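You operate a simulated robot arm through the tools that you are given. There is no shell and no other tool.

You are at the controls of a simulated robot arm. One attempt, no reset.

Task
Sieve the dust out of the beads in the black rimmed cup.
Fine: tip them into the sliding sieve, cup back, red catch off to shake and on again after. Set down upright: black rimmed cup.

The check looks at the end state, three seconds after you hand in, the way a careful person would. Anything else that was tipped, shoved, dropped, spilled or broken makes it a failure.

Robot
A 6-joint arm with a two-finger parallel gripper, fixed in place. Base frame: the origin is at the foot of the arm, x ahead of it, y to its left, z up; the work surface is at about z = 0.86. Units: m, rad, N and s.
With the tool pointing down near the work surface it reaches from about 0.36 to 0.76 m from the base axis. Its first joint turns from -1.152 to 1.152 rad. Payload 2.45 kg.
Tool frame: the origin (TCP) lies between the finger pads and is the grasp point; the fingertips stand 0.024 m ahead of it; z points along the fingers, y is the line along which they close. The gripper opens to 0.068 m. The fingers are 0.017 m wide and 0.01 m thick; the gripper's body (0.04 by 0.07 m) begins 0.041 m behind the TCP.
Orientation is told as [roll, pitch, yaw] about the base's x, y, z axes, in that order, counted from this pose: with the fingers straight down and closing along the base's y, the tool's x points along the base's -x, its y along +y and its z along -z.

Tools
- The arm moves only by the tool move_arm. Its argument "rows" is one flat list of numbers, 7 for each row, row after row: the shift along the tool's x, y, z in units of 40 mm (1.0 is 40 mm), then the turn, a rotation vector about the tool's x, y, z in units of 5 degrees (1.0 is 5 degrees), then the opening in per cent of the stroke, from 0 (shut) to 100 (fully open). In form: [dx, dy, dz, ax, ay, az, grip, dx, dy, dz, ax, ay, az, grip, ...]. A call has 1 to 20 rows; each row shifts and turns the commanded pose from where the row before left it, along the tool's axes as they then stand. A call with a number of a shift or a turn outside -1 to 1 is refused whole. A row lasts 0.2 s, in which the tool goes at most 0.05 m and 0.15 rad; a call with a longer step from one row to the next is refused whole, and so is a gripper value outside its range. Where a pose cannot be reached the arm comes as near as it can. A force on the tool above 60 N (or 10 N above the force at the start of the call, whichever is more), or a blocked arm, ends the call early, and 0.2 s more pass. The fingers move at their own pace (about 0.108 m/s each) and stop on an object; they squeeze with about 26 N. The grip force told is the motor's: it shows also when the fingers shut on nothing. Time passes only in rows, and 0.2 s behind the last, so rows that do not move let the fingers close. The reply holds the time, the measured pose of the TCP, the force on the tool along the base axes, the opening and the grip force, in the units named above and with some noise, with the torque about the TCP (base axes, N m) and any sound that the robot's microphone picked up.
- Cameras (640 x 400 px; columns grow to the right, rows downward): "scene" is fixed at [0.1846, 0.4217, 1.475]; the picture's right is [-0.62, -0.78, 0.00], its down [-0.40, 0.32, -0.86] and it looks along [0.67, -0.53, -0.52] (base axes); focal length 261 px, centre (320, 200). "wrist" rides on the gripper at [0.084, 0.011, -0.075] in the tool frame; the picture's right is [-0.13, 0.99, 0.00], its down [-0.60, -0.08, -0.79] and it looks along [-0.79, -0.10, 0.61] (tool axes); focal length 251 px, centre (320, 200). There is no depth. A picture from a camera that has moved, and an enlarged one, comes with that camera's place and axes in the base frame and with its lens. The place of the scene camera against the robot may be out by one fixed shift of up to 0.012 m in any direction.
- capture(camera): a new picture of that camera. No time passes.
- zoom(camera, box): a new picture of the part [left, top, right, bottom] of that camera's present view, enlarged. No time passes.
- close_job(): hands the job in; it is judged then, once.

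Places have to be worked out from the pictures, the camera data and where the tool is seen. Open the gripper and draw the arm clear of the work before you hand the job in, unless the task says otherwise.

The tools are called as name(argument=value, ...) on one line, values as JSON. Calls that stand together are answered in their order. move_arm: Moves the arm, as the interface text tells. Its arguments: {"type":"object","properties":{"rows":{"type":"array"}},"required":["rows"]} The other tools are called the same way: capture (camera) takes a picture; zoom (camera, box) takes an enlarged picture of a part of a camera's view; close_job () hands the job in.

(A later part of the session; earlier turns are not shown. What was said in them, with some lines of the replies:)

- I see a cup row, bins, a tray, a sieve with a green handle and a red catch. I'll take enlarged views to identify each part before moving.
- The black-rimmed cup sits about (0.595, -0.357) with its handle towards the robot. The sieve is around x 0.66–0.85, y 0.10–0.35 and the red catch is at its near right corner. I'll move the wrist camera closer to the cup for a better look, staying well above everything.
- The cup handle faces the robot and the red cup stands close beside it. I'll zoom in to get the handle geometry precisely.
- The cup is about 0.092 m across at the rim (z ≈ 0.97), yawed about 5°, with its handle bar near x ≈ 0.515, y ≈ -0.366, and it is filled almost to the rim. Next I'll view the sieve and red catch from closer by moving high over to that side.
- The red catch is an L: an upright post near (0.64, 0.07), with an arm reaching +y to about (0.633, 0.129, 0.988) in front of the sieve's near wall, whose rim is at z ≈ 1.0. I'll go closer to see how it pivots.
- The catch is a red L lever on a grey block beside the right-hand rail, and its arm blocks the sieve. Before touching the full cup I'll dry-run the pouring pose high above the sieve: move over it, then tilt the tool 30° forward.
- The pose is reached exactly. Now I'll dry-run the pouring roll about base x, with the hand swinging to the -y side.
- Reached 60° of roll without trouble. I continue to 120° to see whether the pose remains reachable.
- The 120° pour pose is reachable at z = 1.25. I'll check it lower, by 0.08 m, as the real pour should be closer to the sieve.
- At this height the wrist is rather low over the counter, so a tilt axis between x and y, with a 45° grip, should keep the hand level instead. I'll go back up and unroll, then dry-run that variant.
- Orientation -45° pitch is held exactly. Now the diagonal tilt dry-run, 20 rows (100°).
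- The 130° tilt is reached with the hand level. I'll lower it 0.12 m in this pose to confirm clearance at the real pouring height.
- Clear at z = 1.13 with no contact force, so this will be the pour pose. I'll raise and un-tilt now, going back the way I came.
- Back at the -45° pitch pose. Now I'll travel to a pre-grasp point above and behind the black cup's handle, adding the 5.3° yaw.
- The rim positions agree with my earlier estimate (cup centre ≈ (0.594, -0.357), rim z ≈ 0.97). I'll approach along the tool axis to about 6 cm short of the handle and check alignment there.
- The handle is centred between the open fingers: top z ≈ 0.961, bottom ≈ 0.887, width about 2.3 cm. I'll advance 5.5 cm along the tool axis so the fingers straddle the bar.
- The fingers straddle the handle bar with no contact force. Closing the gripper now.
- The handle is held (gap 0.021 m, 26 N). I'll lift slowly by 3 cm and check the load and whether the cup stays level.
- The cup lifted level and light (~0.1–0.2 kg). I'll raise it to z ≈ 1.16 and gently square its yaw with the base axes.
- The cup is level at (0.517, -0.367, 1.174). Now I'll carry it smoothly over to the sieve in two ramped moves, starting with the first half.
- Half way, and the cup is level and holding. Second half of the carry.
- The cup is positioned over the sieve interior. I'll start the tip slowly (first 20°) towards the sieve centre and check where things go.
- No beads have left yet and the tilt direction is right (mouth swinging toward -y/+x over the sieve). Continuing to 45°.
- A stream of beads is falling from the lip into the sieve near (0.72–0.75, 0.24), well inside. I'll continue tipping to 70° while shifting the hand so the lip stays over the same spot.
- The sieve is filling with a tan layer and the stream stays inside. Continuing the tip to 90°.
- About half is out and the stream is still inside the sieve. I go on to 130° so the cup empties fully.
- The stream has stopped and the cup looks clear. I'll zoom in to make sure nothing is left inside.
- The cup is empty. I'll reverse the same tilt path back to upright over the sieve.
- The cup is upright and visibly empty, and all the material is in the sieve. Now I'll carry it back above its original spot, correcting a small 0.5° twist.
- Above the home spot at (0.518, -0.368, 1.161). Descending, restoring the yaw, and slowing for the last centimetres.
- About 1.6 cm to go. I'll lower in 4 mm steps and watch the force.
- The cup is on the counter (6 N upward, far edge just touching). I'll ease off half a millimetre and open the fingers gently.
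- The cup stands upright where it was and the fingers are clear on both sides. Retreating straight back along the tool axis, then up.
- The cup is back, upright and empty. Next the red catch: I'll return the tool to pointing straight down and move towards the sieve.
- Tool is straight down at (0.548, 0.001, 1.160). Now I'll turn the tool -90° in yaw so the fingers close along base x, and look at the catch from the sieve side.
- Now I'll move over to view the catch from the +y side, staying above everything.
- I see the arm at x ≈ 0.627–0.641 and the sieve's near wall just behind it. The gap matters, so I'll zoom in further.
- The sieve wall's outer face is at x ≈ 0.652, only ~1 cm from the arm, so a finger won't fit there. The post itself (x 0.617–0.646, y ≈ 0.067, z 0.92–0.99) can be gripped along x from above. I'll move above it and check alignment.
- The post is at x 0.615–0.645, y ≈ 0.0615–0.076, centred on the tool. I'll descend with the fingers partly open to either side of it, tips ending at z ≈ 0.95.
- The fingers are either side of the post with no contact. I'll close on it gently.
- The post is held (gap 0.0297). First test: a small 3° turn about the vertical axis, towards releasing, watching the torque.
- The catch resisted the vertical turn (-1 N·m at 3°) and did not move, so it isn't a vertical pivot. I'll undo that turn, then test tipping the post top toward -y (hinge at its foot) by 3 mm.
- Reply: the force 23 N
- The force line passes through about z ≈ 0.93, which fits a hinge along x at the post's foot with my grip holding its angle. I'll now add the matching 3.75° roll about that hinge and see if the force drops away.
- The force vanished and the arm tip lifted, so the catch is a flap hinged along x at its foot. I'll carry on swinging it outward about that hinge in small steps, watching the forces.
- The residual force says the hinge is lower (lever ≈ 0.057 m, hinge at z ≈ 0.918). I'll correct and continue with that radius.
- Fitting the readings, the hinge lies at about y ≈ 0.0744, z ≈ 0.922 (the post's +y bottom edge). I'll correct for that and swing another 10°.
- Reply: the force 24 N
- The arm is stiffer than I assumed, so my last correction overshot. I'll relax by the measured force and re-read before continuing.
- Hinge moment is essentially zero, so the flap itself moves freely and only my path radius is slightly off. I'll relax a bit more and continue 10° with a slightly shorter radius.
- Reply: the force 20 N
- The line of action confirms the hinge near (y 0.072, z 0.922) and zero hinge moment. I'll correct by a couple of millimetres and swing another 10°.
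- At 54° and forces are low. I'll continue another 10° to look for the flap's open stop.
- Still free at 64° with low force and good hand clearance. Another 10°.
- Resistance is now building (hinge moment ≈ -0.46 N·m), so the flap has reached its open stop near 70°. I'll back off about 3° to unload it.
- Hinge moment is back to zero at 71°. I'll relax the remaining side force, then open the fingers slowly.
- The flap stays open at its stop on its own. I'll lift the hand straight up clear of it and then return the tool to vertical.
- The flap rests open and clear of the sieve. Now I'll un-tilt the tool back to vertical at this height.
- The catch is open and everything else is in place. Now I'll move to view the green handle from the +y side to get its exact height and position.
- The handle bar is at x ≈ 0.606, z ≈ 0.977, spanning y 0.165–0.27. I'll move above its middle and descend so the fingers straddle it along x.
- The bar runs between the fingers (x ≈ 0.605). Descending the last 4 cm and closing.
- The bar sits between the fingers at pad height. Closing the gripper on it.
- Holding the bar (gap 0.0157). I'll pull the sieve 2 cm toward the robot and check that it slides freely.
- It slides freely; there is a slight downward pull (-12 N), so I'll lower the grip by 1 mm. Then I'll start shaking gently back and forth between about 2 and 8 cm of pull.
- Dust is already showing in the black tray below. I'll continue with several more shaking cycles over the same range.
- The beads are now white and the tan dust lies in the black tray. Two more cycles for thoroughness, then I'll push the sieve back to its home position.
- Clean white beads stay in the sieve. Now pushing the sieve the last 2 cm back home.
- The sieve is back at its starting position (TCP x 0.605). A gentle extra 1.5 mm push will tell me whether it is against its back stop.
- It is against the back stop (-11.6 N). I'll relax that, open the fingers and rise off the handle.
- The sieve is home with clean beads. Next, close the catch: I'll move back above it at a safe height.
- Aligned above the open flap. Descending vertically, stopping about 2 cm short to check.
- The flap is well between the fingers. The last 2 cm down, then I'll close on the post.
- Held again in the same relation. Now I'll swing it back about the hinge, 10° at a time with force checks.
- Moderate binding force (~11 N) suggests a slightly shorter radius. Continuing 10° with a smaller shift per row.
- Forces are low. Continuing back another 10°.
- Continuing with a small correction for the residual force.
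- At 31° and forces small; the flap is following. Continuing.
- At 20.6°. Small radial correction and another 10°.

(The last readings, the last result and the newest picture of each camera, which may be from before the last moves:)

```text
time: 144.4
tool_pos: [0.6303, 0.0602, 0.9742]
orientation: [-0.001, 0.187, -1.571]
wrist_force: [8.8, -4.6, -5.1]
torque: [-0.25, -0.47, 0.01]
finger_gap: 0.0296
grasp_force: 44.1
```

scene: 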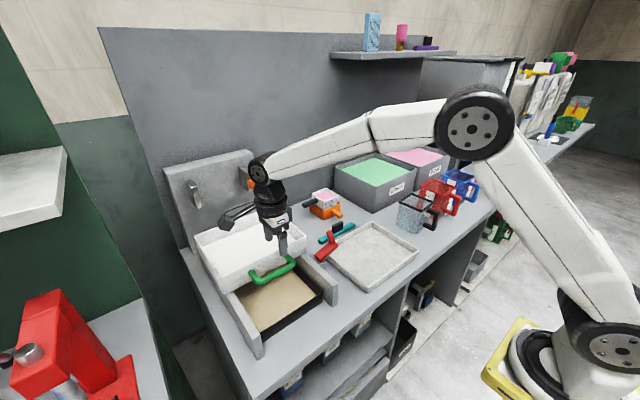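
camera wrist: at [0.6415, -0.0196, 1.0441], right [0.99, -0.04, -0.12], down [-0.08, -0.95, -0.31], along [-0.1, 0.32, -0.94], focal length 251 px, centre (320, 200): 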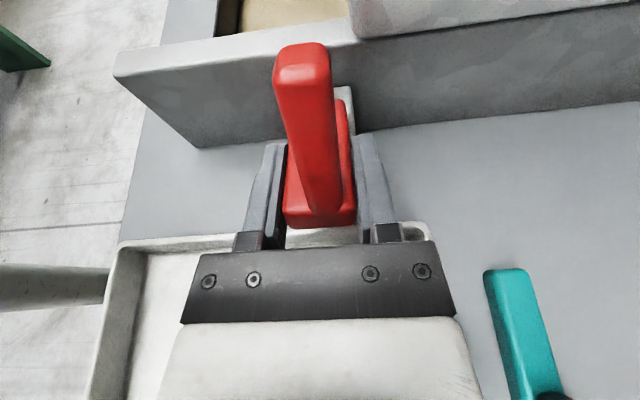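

At 10.7°. Last 10° towards the closed position.

move_arm(rows=[0.05, 0, 0.005, 0, -0.5, 0, 0, 0.056, 0, 0, 0, -0.5, 0, 0, 0.056, 0, 0, 0, -0.5, 0, 0, 0.056, 0, 0, 0, -0.5, 0, 0])

zoom(camera="scene", box=[260, 180, 370, 280])

capture(camera="wrist")

```text
time: 145.4
tool_pos: [0.6295, 0.0694, 0.9751]
orientation: [-0.001, 0.013, -1.571]
wrist_force: [7.6, -6.3, -5.1]
torque: [-0.28, -0.32, -0.11]
finger_gap: 0.0296
grasp_force: 43.3
```

```text
4.00 times, centred on (315, 230) of scene
camera zoom: at [0.1849, 0.4215, 1.4751], right [-0.62, -0.78, 0.0], down [-0.4, 0.32, -0.86], along [0.67, -0.53, -0.52], focal length 1043 px, centre (340, 80)
```

zoom: 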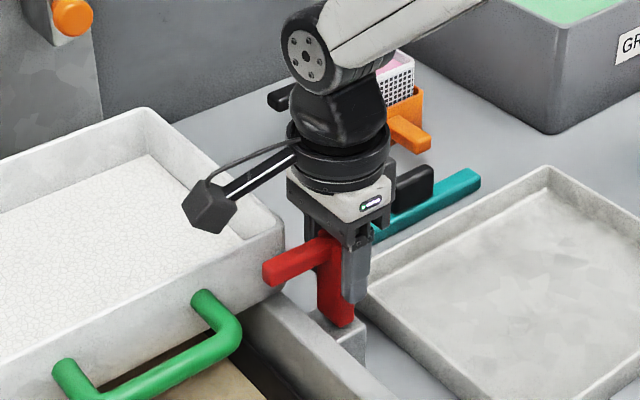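

```text
taken
camera wrist: at [0.6415, 0.1511, 1.0496], right [0.99, -0.13, 0.0], down [-0.08, -0.61, 0.79], along [-0.1, -0.78, -0.62], focal length 251 px, centre (320, 200)
```

wrist: 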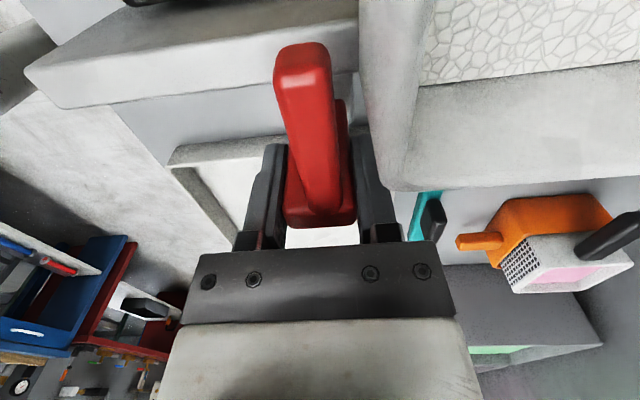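

Nearly closed; the hinge moment is still zero and the arm tip looks slightly higher than originally. I'll rotate a few degrees more until it meets its closed stop.

move_arm(rows=[0.04, 0, 0.004, 0, -0.4, 0, 0, 0, 0, 0, 0, 0, 0, 0])

move_arm(rows=[0.04, 0, 0, 0, -0.4, 0, 0, 0, 0, 0, 0, 0, 0, 0])

zoom(camera="scene", box=[260, 180, 370, 280])

capture(camera="wrist")

```text
time: 146.0
tool_pos: [0.6289, 0.0699, 0.9751]
orientation: [-0.002, -0.022, -1.571]
wrist_force: [7.0, -7.9, -4.6]
torque: [-0.01, -0.34, -0.03]
finger_gap: 0.0297
grasp_force: 43.6
```

```text
time: 146.6
tool_pos: [0.6303, 0.0723, 0.9741]
orientation: [-0.002, -0.056, -1.573]
wrist_force: [4.7, -11.4, -1.7]
torque: [1.25, -0.34, 0.1]
finger_gap: 0.0299
grasp_force: 43.7
```

```text
4.00 times, centred on (315, 230) of scene
camera zoom: at [0.1847, 0.4213, 1.4751], right [-0.62, -0.78, 0.0], down [-0.4, 0.32, -0.86], along [0.67, -0.53, -0.52], focal length 1043 px, centre (340, 80)
```

zoom: 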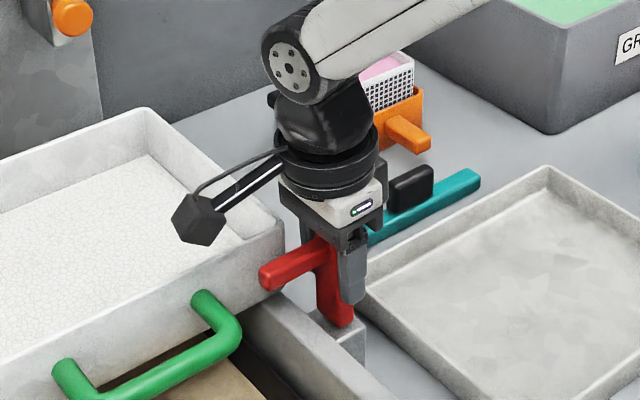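

```text
taken
camera wrist: at [0.6415, 0.1588, 1.0439], right [0.99, -0.13, 0.01], down [-0.08, -0.56, 0.83], along [-0.1, -0.82, -0.56], focal length 251 px, centre (320, 200)
```

wrist: 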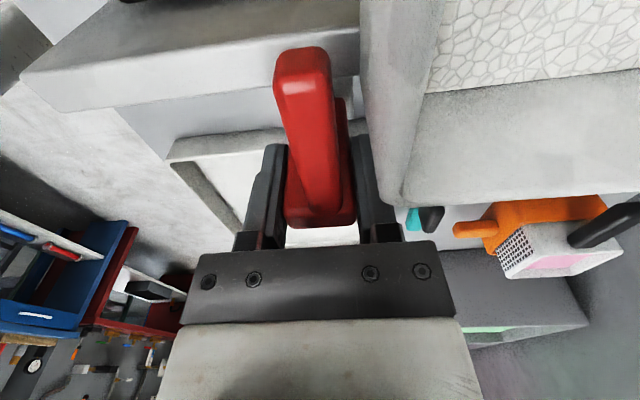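

The hinge moment has jumped (≈1.8 N·m), so the catch is now hard against its closed stop. I'll ease back 1.5° to unload and then release.

move_arm(rows=[-0.035, 0, 0, 0, 0.35, 0, 0, 0, 0, 0, 0, 0, 0, 0])

```text
time: 147.2
tool_pos: [0.6301, 0.0697, 0.9751]
orientation: [-0.001, -0.026, -1.571]
wrist_force: [4.5, -13.4, -0.6]
torque: [-0.68, 0.07, -0.05]
finger_gap: 0.03
grasp_force: 43.8
```

Hinge moment is zero again, with just a residual side force. I'll relax 1.5 mm and open the fingers.

move_arm(rows=[-0.035, 0, 0, 0, 0, 0, 0, 0, 0, 0, 0, 0, 0, 0, 0, 0, 0, 0, 0, 0, 52, 0, 0, 0, 0, 0, 0, 65, 0, 0, 0, 0, 0, 0, 78, 0, 0, 0, 0, 0, 0, 78])

capture(camera="wrist")

zoom(camera="scene", box=[260, 180, 370, 280])

```text
time: 148.6
tool_pos: [0.6287, 0.0686, 0.9757]
orientation: [0.0, -0.025, -1.569]
wrist_force: [0.0, 0.1, 0.0]
torque: [0.01, -0.02, 0.02]
finger_gap: 0.0531
grasp_force: 0.0
```

```text
taken
camera wrist: at [0.6413, 0.1547, 1.0465], right [0.99, -0.13, 0.0], down [-0.08, -0.58, 0.81], along [-0.1, -0.8, -0.59], focal length 251 px, centre (320, 200)
```

wrist: 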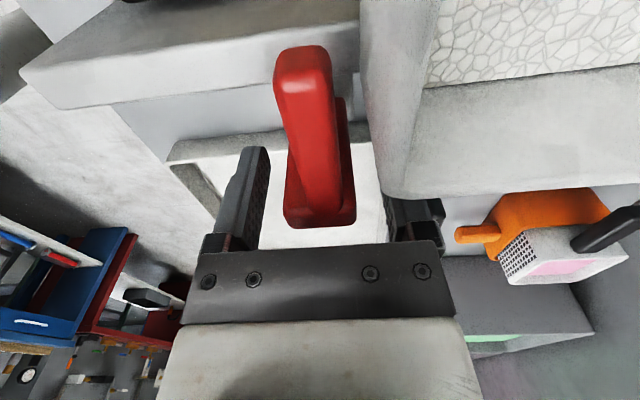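

```text
4.00 times, centred on (315, 230) of scene
camera zoom: at [0.1846, 0.4217, 1.475], right [-0.62, -0.78, 0.0], down [-0.4, 0.32, -0.86], along [0.67, -0.53, -0.52], focal length 1043 px, centre (340, 80)
```

zoom: 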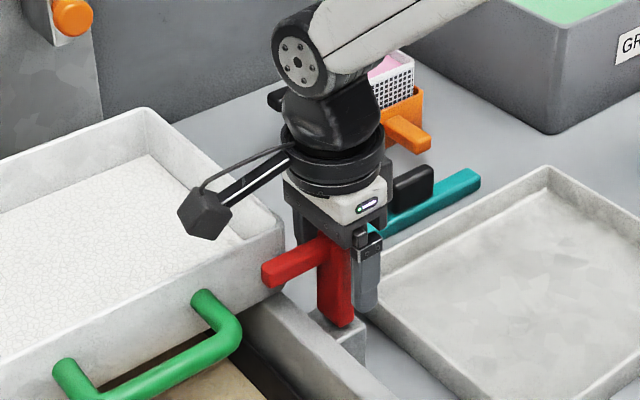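

Released with no force on the tool. Rising straight up and comparing the catch with its original pose.

move_arm(rows=[0, 0, -0.3, 0, 0, 0, 78, 0, 0, -0.6, 0, 0, 0, 78, 0, 0, -0.9, 0, 0, 0, 78, 0, 0, -0.9, 0, 0.29, 0, 78, 0, 0, -0.9, 0, 0, 0, 78, 0, 0, -0.9, 0, 0, 0, 78])

zoom(camera="scene", box=[290, 220, 350, 270])

capture(camera="scene")

```text
time: 150.0
tool_pos: [0.6296, 0.0731, 1.1563]
orientation: [0.0, 0.002, -1.57]
wrist_force: [-0.2, -0.9, 1.2]
torque: [0.0, 0.04, 0.02]
finger_gap: 0.0527
grasp_force: 0.0
```

```text
8.00 times, centred on (320, 245) of scene
camera zoom: at [0.1846, 0.4217, 1.4751], right [-0.62, -0.78, 0.0], down [-0.4, 0.32, -0.86], along [0.67, -0.53, -0.52], focal length 2085 px, centre (320, -160)
```

zoom: 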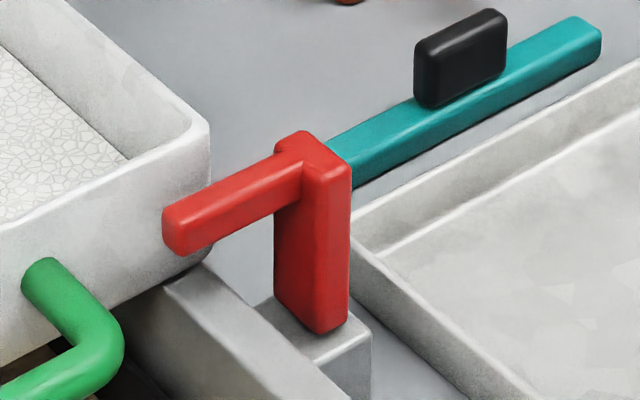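

```text
taken
```

scene: 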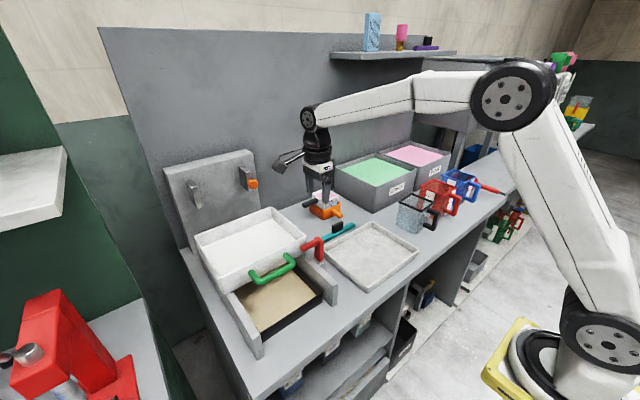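

The catch is nearly fully on but the post stands about 1° out compared with the first picture. I'll press its arm down lightly from above with closed fingertips so it seats completely.

move_arm(rows=[0, 0, 0, 0, 0, 0, 30, 0.333, 0.033, 0.88, 0, 0, 0, 0, 0.333, 0.033, 0.88, 0, 0, 0, 0, 0.333, 0.033, 0.88, 0, 0, 0, 0, 0, 0, 0, 0, 0, 0, 0])

capture(camera="wrist")

zoom(camera="scene", box=[260, 180, 370, 280])

```text
time: 151.2
tool_pos: [0.6341, 0.1119, 1.0491]
orientation: [0.001, -0.001, -1.57]
wrist_force: [-0.2, -0.2, 0.2]
torque: [-0.01, 0.02, -0.02]
finger_gap: 0.0
grasp_force: 23.4
```

```text
taken
camera wrist: at [0.6456, 0.1958, 1.1225], right [0.99, -0.13, 0.0], down [-0.08, -0.6, 0.79], along [-0.1, -0.79, -0.61], focal length 251 px, centre (320, 200)
```

wrist: 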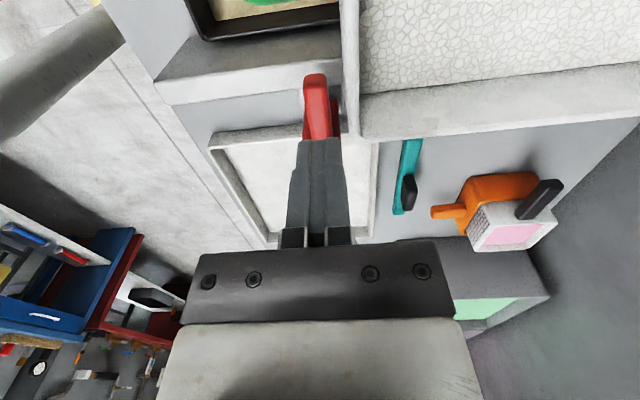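

```text
4.00 times, centred on (315, 230) of scene
camera zoom: at [0.1846, 0.4217, 1.475], right [-0.62, -0.78, 0.0], down [-0.4, 0.32, -0.86], along [0.67, -0.53, -0.52], focal length 1043 px, centre (340, 80)
```

zoom: 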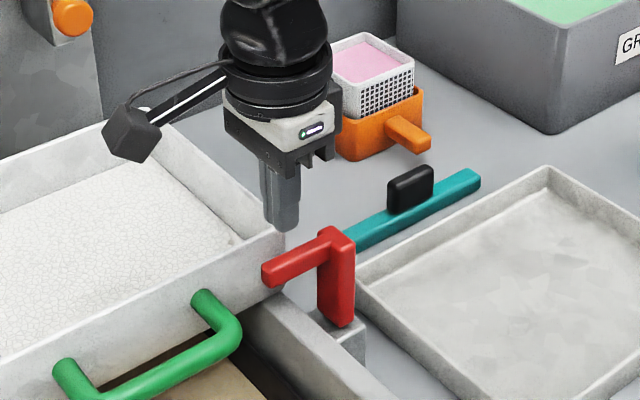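

The closed fingertips are above the arm. I'll lower to just above it, then press in 2 mm steps.

move_arm(rows=[0, -0.025, 0.35, 0, 0, 0, 0, 0, 0, 0.3, 0, 0, 0, 0, 0, 0, 0, 0, 0, 0, 0])

move_arm(rows=[0, 0, 0.05, 0, 0, 0, 0, 0, 0, 0.05, 0, 0, 0, 0, 0, 0, 0, 0, 0, 0, 0])

zoom(camera="scene", box=[290, 220, 350, 270])

```text
time: 152.0
tool_pos: [0.6334, 0.1115, 1.0219]
orientation: [-0.003, 0.002, -1.571]
wrist_force: [0.8, -0.6, 0.4]
torque: [-0.01, 0.01, 0.01]
finger_gap: 0.0
grasp_force: 23.4
```

```text
time: 152.8
tool_pos: [0.6336, 0.1125, 1.0191]
orientation: [0.0, -0.001, -1.571]
wrist_force: [0.4, 2.5, 4.5]
torque: [0.0, 0.01, 0.0]
finger_gap: 0.0001
grasp_force: 23.6
```

```text
8.00 times, centred on (320, 245) of scene
camera zoom: at [0.1845, 0.4217, 1.475], right [-0.62, -0.78, 0.0], down [-0.4, 0.32, -0.86], along [0.67, -0.53, -0.52], focal length 2085 px, centre (320, -160)
```

zoom: 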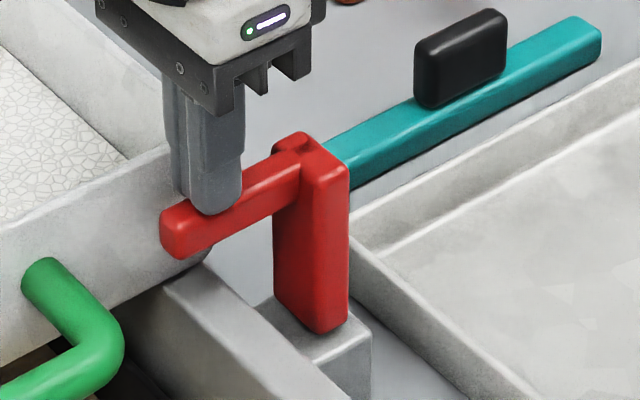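

Contact at 4.5 N and the post now looks as in the original picture. One more millimetre to confirm it's seated.

move_arm(rows=[0, 0, 0.03, 0, 0, 0, 0, 0, 0, 0, 0, 0, 0, 0])

zoom(camera="scene", box=[290, 220, 350, 270])

```text
time: 153.4
tool_pos: [0.6334, 0.1132, 1.0186]
orientation: [0.002, 0.001, -1.572]
wrist_force: [-4.2, 5.2, 15.7]
torque: [-0.03, 0.14, -0.06]
finger_gap: 0.0001
grasp_force: 23.6
```

```text
8.00 times, centred on (320, 245) of scene
camera zoom: at [0.1841, 0.4218, 1.4751], right [-0.62, -0.78, 0.0], down [-0.4, 0.32, -0.86], along [0.67, -0.53, -0.52], focal length 2085 px, centre (320, -160)
```

zoom: 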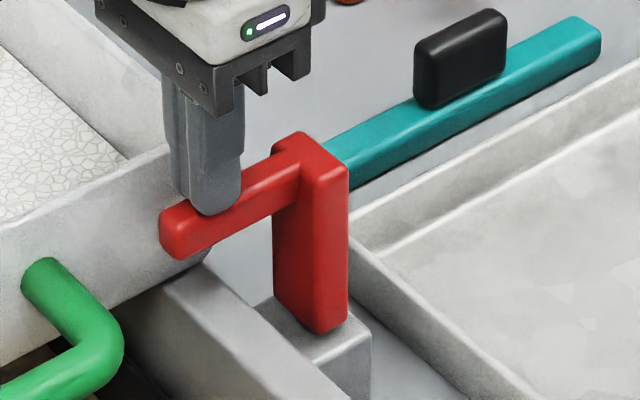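

Firm resistance (15.7 N): the catch is seated fully on. Now lift off, open the gripper and draw back clear.

move_arm(rows=[0, 0, -0.2, 0, 0, 0, 0, 0, 0, -0.6, 0, 0, 0, 0, 0, 0, -0.9, 0, 0, 0, 0, 0, 0, -0.9, 0, 0, 0, 0, 0, 0, -0.9, 0, 0, 0, 50, 0, 0, -0.9, 0, 0, 0, 100, 0, 0, -0.9, 0, 0, 0, 100, 0, -0.8, -0.3, 0, 0, 0, 100, 0, -0.8, -0.3, 0, 0, 0, 100, 0, -0.8, 0, 0, 0, 0, 100, 0, -0.8, 0, 0, 0, 0, 100, 0, -0.8, 0, 0, 0, 0, 100])

capture(camera="scene")

zoom(camera="scene", box=[290, 220, 350, 270])

zoom(camera="scene", box=[160, 180, 340, 350])

zoom(camera="scene", box=[290, 130, 510, 270])

```text
time: 156.0
tool_pos: [0.4717, 0.1122, 1.2542]
orientation: [-0.002, 0.0, -1.571]
wrist_force: [-0.9, 0.3, 0.4]
torque: [-0.01, -0.01, 0.0]
finger_gap: 0.0679
grasp_force: 0.1
```

```text
taken
```

scene: 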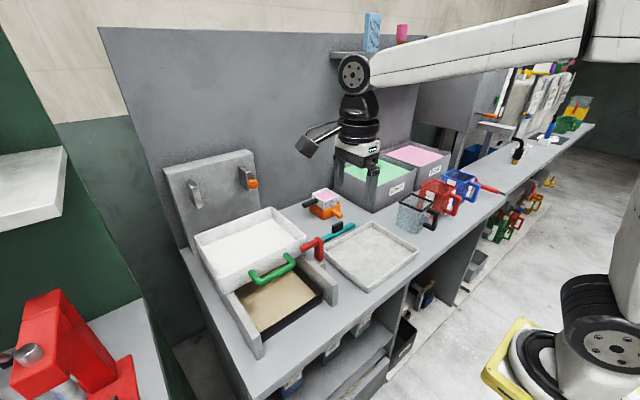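

```text
8.00 times, centred on (320, 245) of scene
camera zoom: at [0.1846, 0.4217, 1.4751], right [-0.62, -0.78, 0.0], down [-0.4, 0.32, -0.86], along [0.67, -0.53, -0.52], focal length 2085 px, centre (320, -160)
```

zoom: 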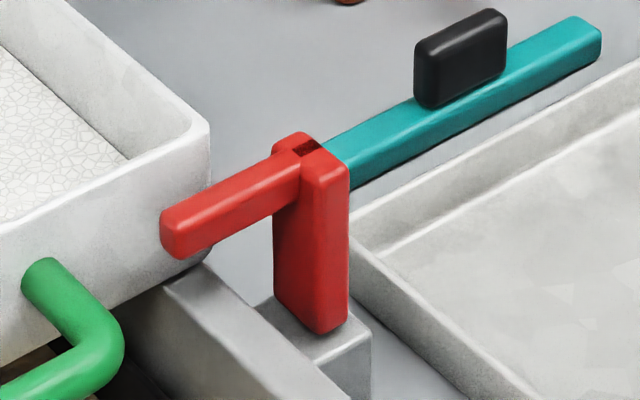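

```text
2.35 times, centred on (250, 265) of scene
camera zoom: at [0.1846, 0.4217, 1.4751], right [-0.62, -0.78, 0.0], down [-0.4, 0.32, -0.86], along [0.67, -0.53, -0.52], focal length 613 px, centre (485, 47)
```

zoom: 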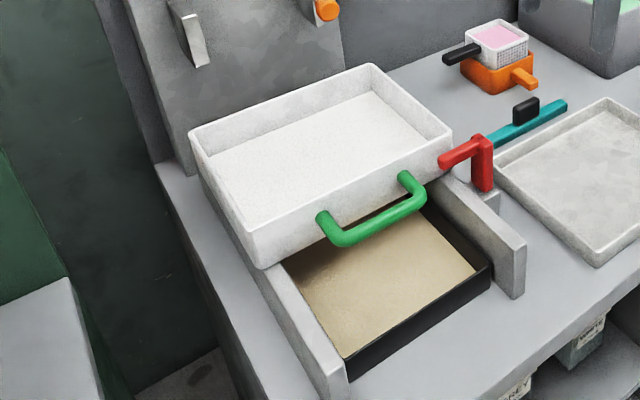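

```text
2.86 times, centred on (400, 200) of scene
camera zoom: at [0.1846, 0.4217, 1.4751], right [-0.62, -0.78, 0.0], down [-0.4, 0.32, -0.86], along [0.67, -0.53, -0.52], focal length 745 px, centre (91, 200)
```

zoom: 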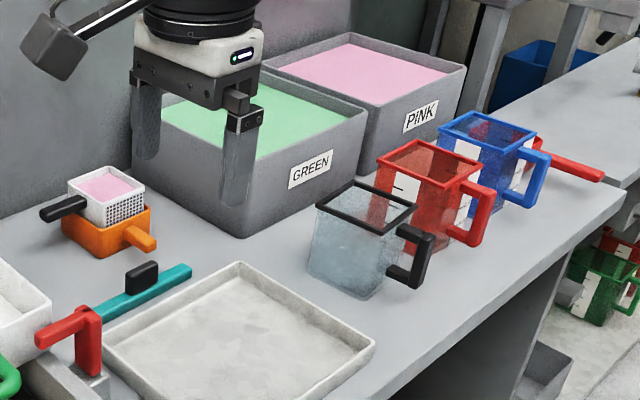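

The end state: clean white beads in the sieve at its home position, dust in the black tray, red catch on, black-rimmed cup upright and empty where it was. Nothing else has moved, and the gripper is open and clear, so I hand the job in.

close_job()

```text
The job is handed in.
```

The beads from the black rimmed cup are sieved, and I have handed the job in. I don't have the check's result.

- **Beads:** all of them went into the sliding sieve, and none were seen to spill. After shaking they look white and clean. The tan dust is in the black tray below.
- **Cup:** empty and standing upright where it was.
- **Sieve:** pushed back against its rear stop.
- **Red catch:** it swings outward on a hinge at its foot. I opened it to shake, then closed it. After I let go it stood about 1° open, so I pressed it down until it seated firmly.
- **Arm:** gripper open and lifted clear of the work. Nothing else on the bench looks moved in the last pictures.
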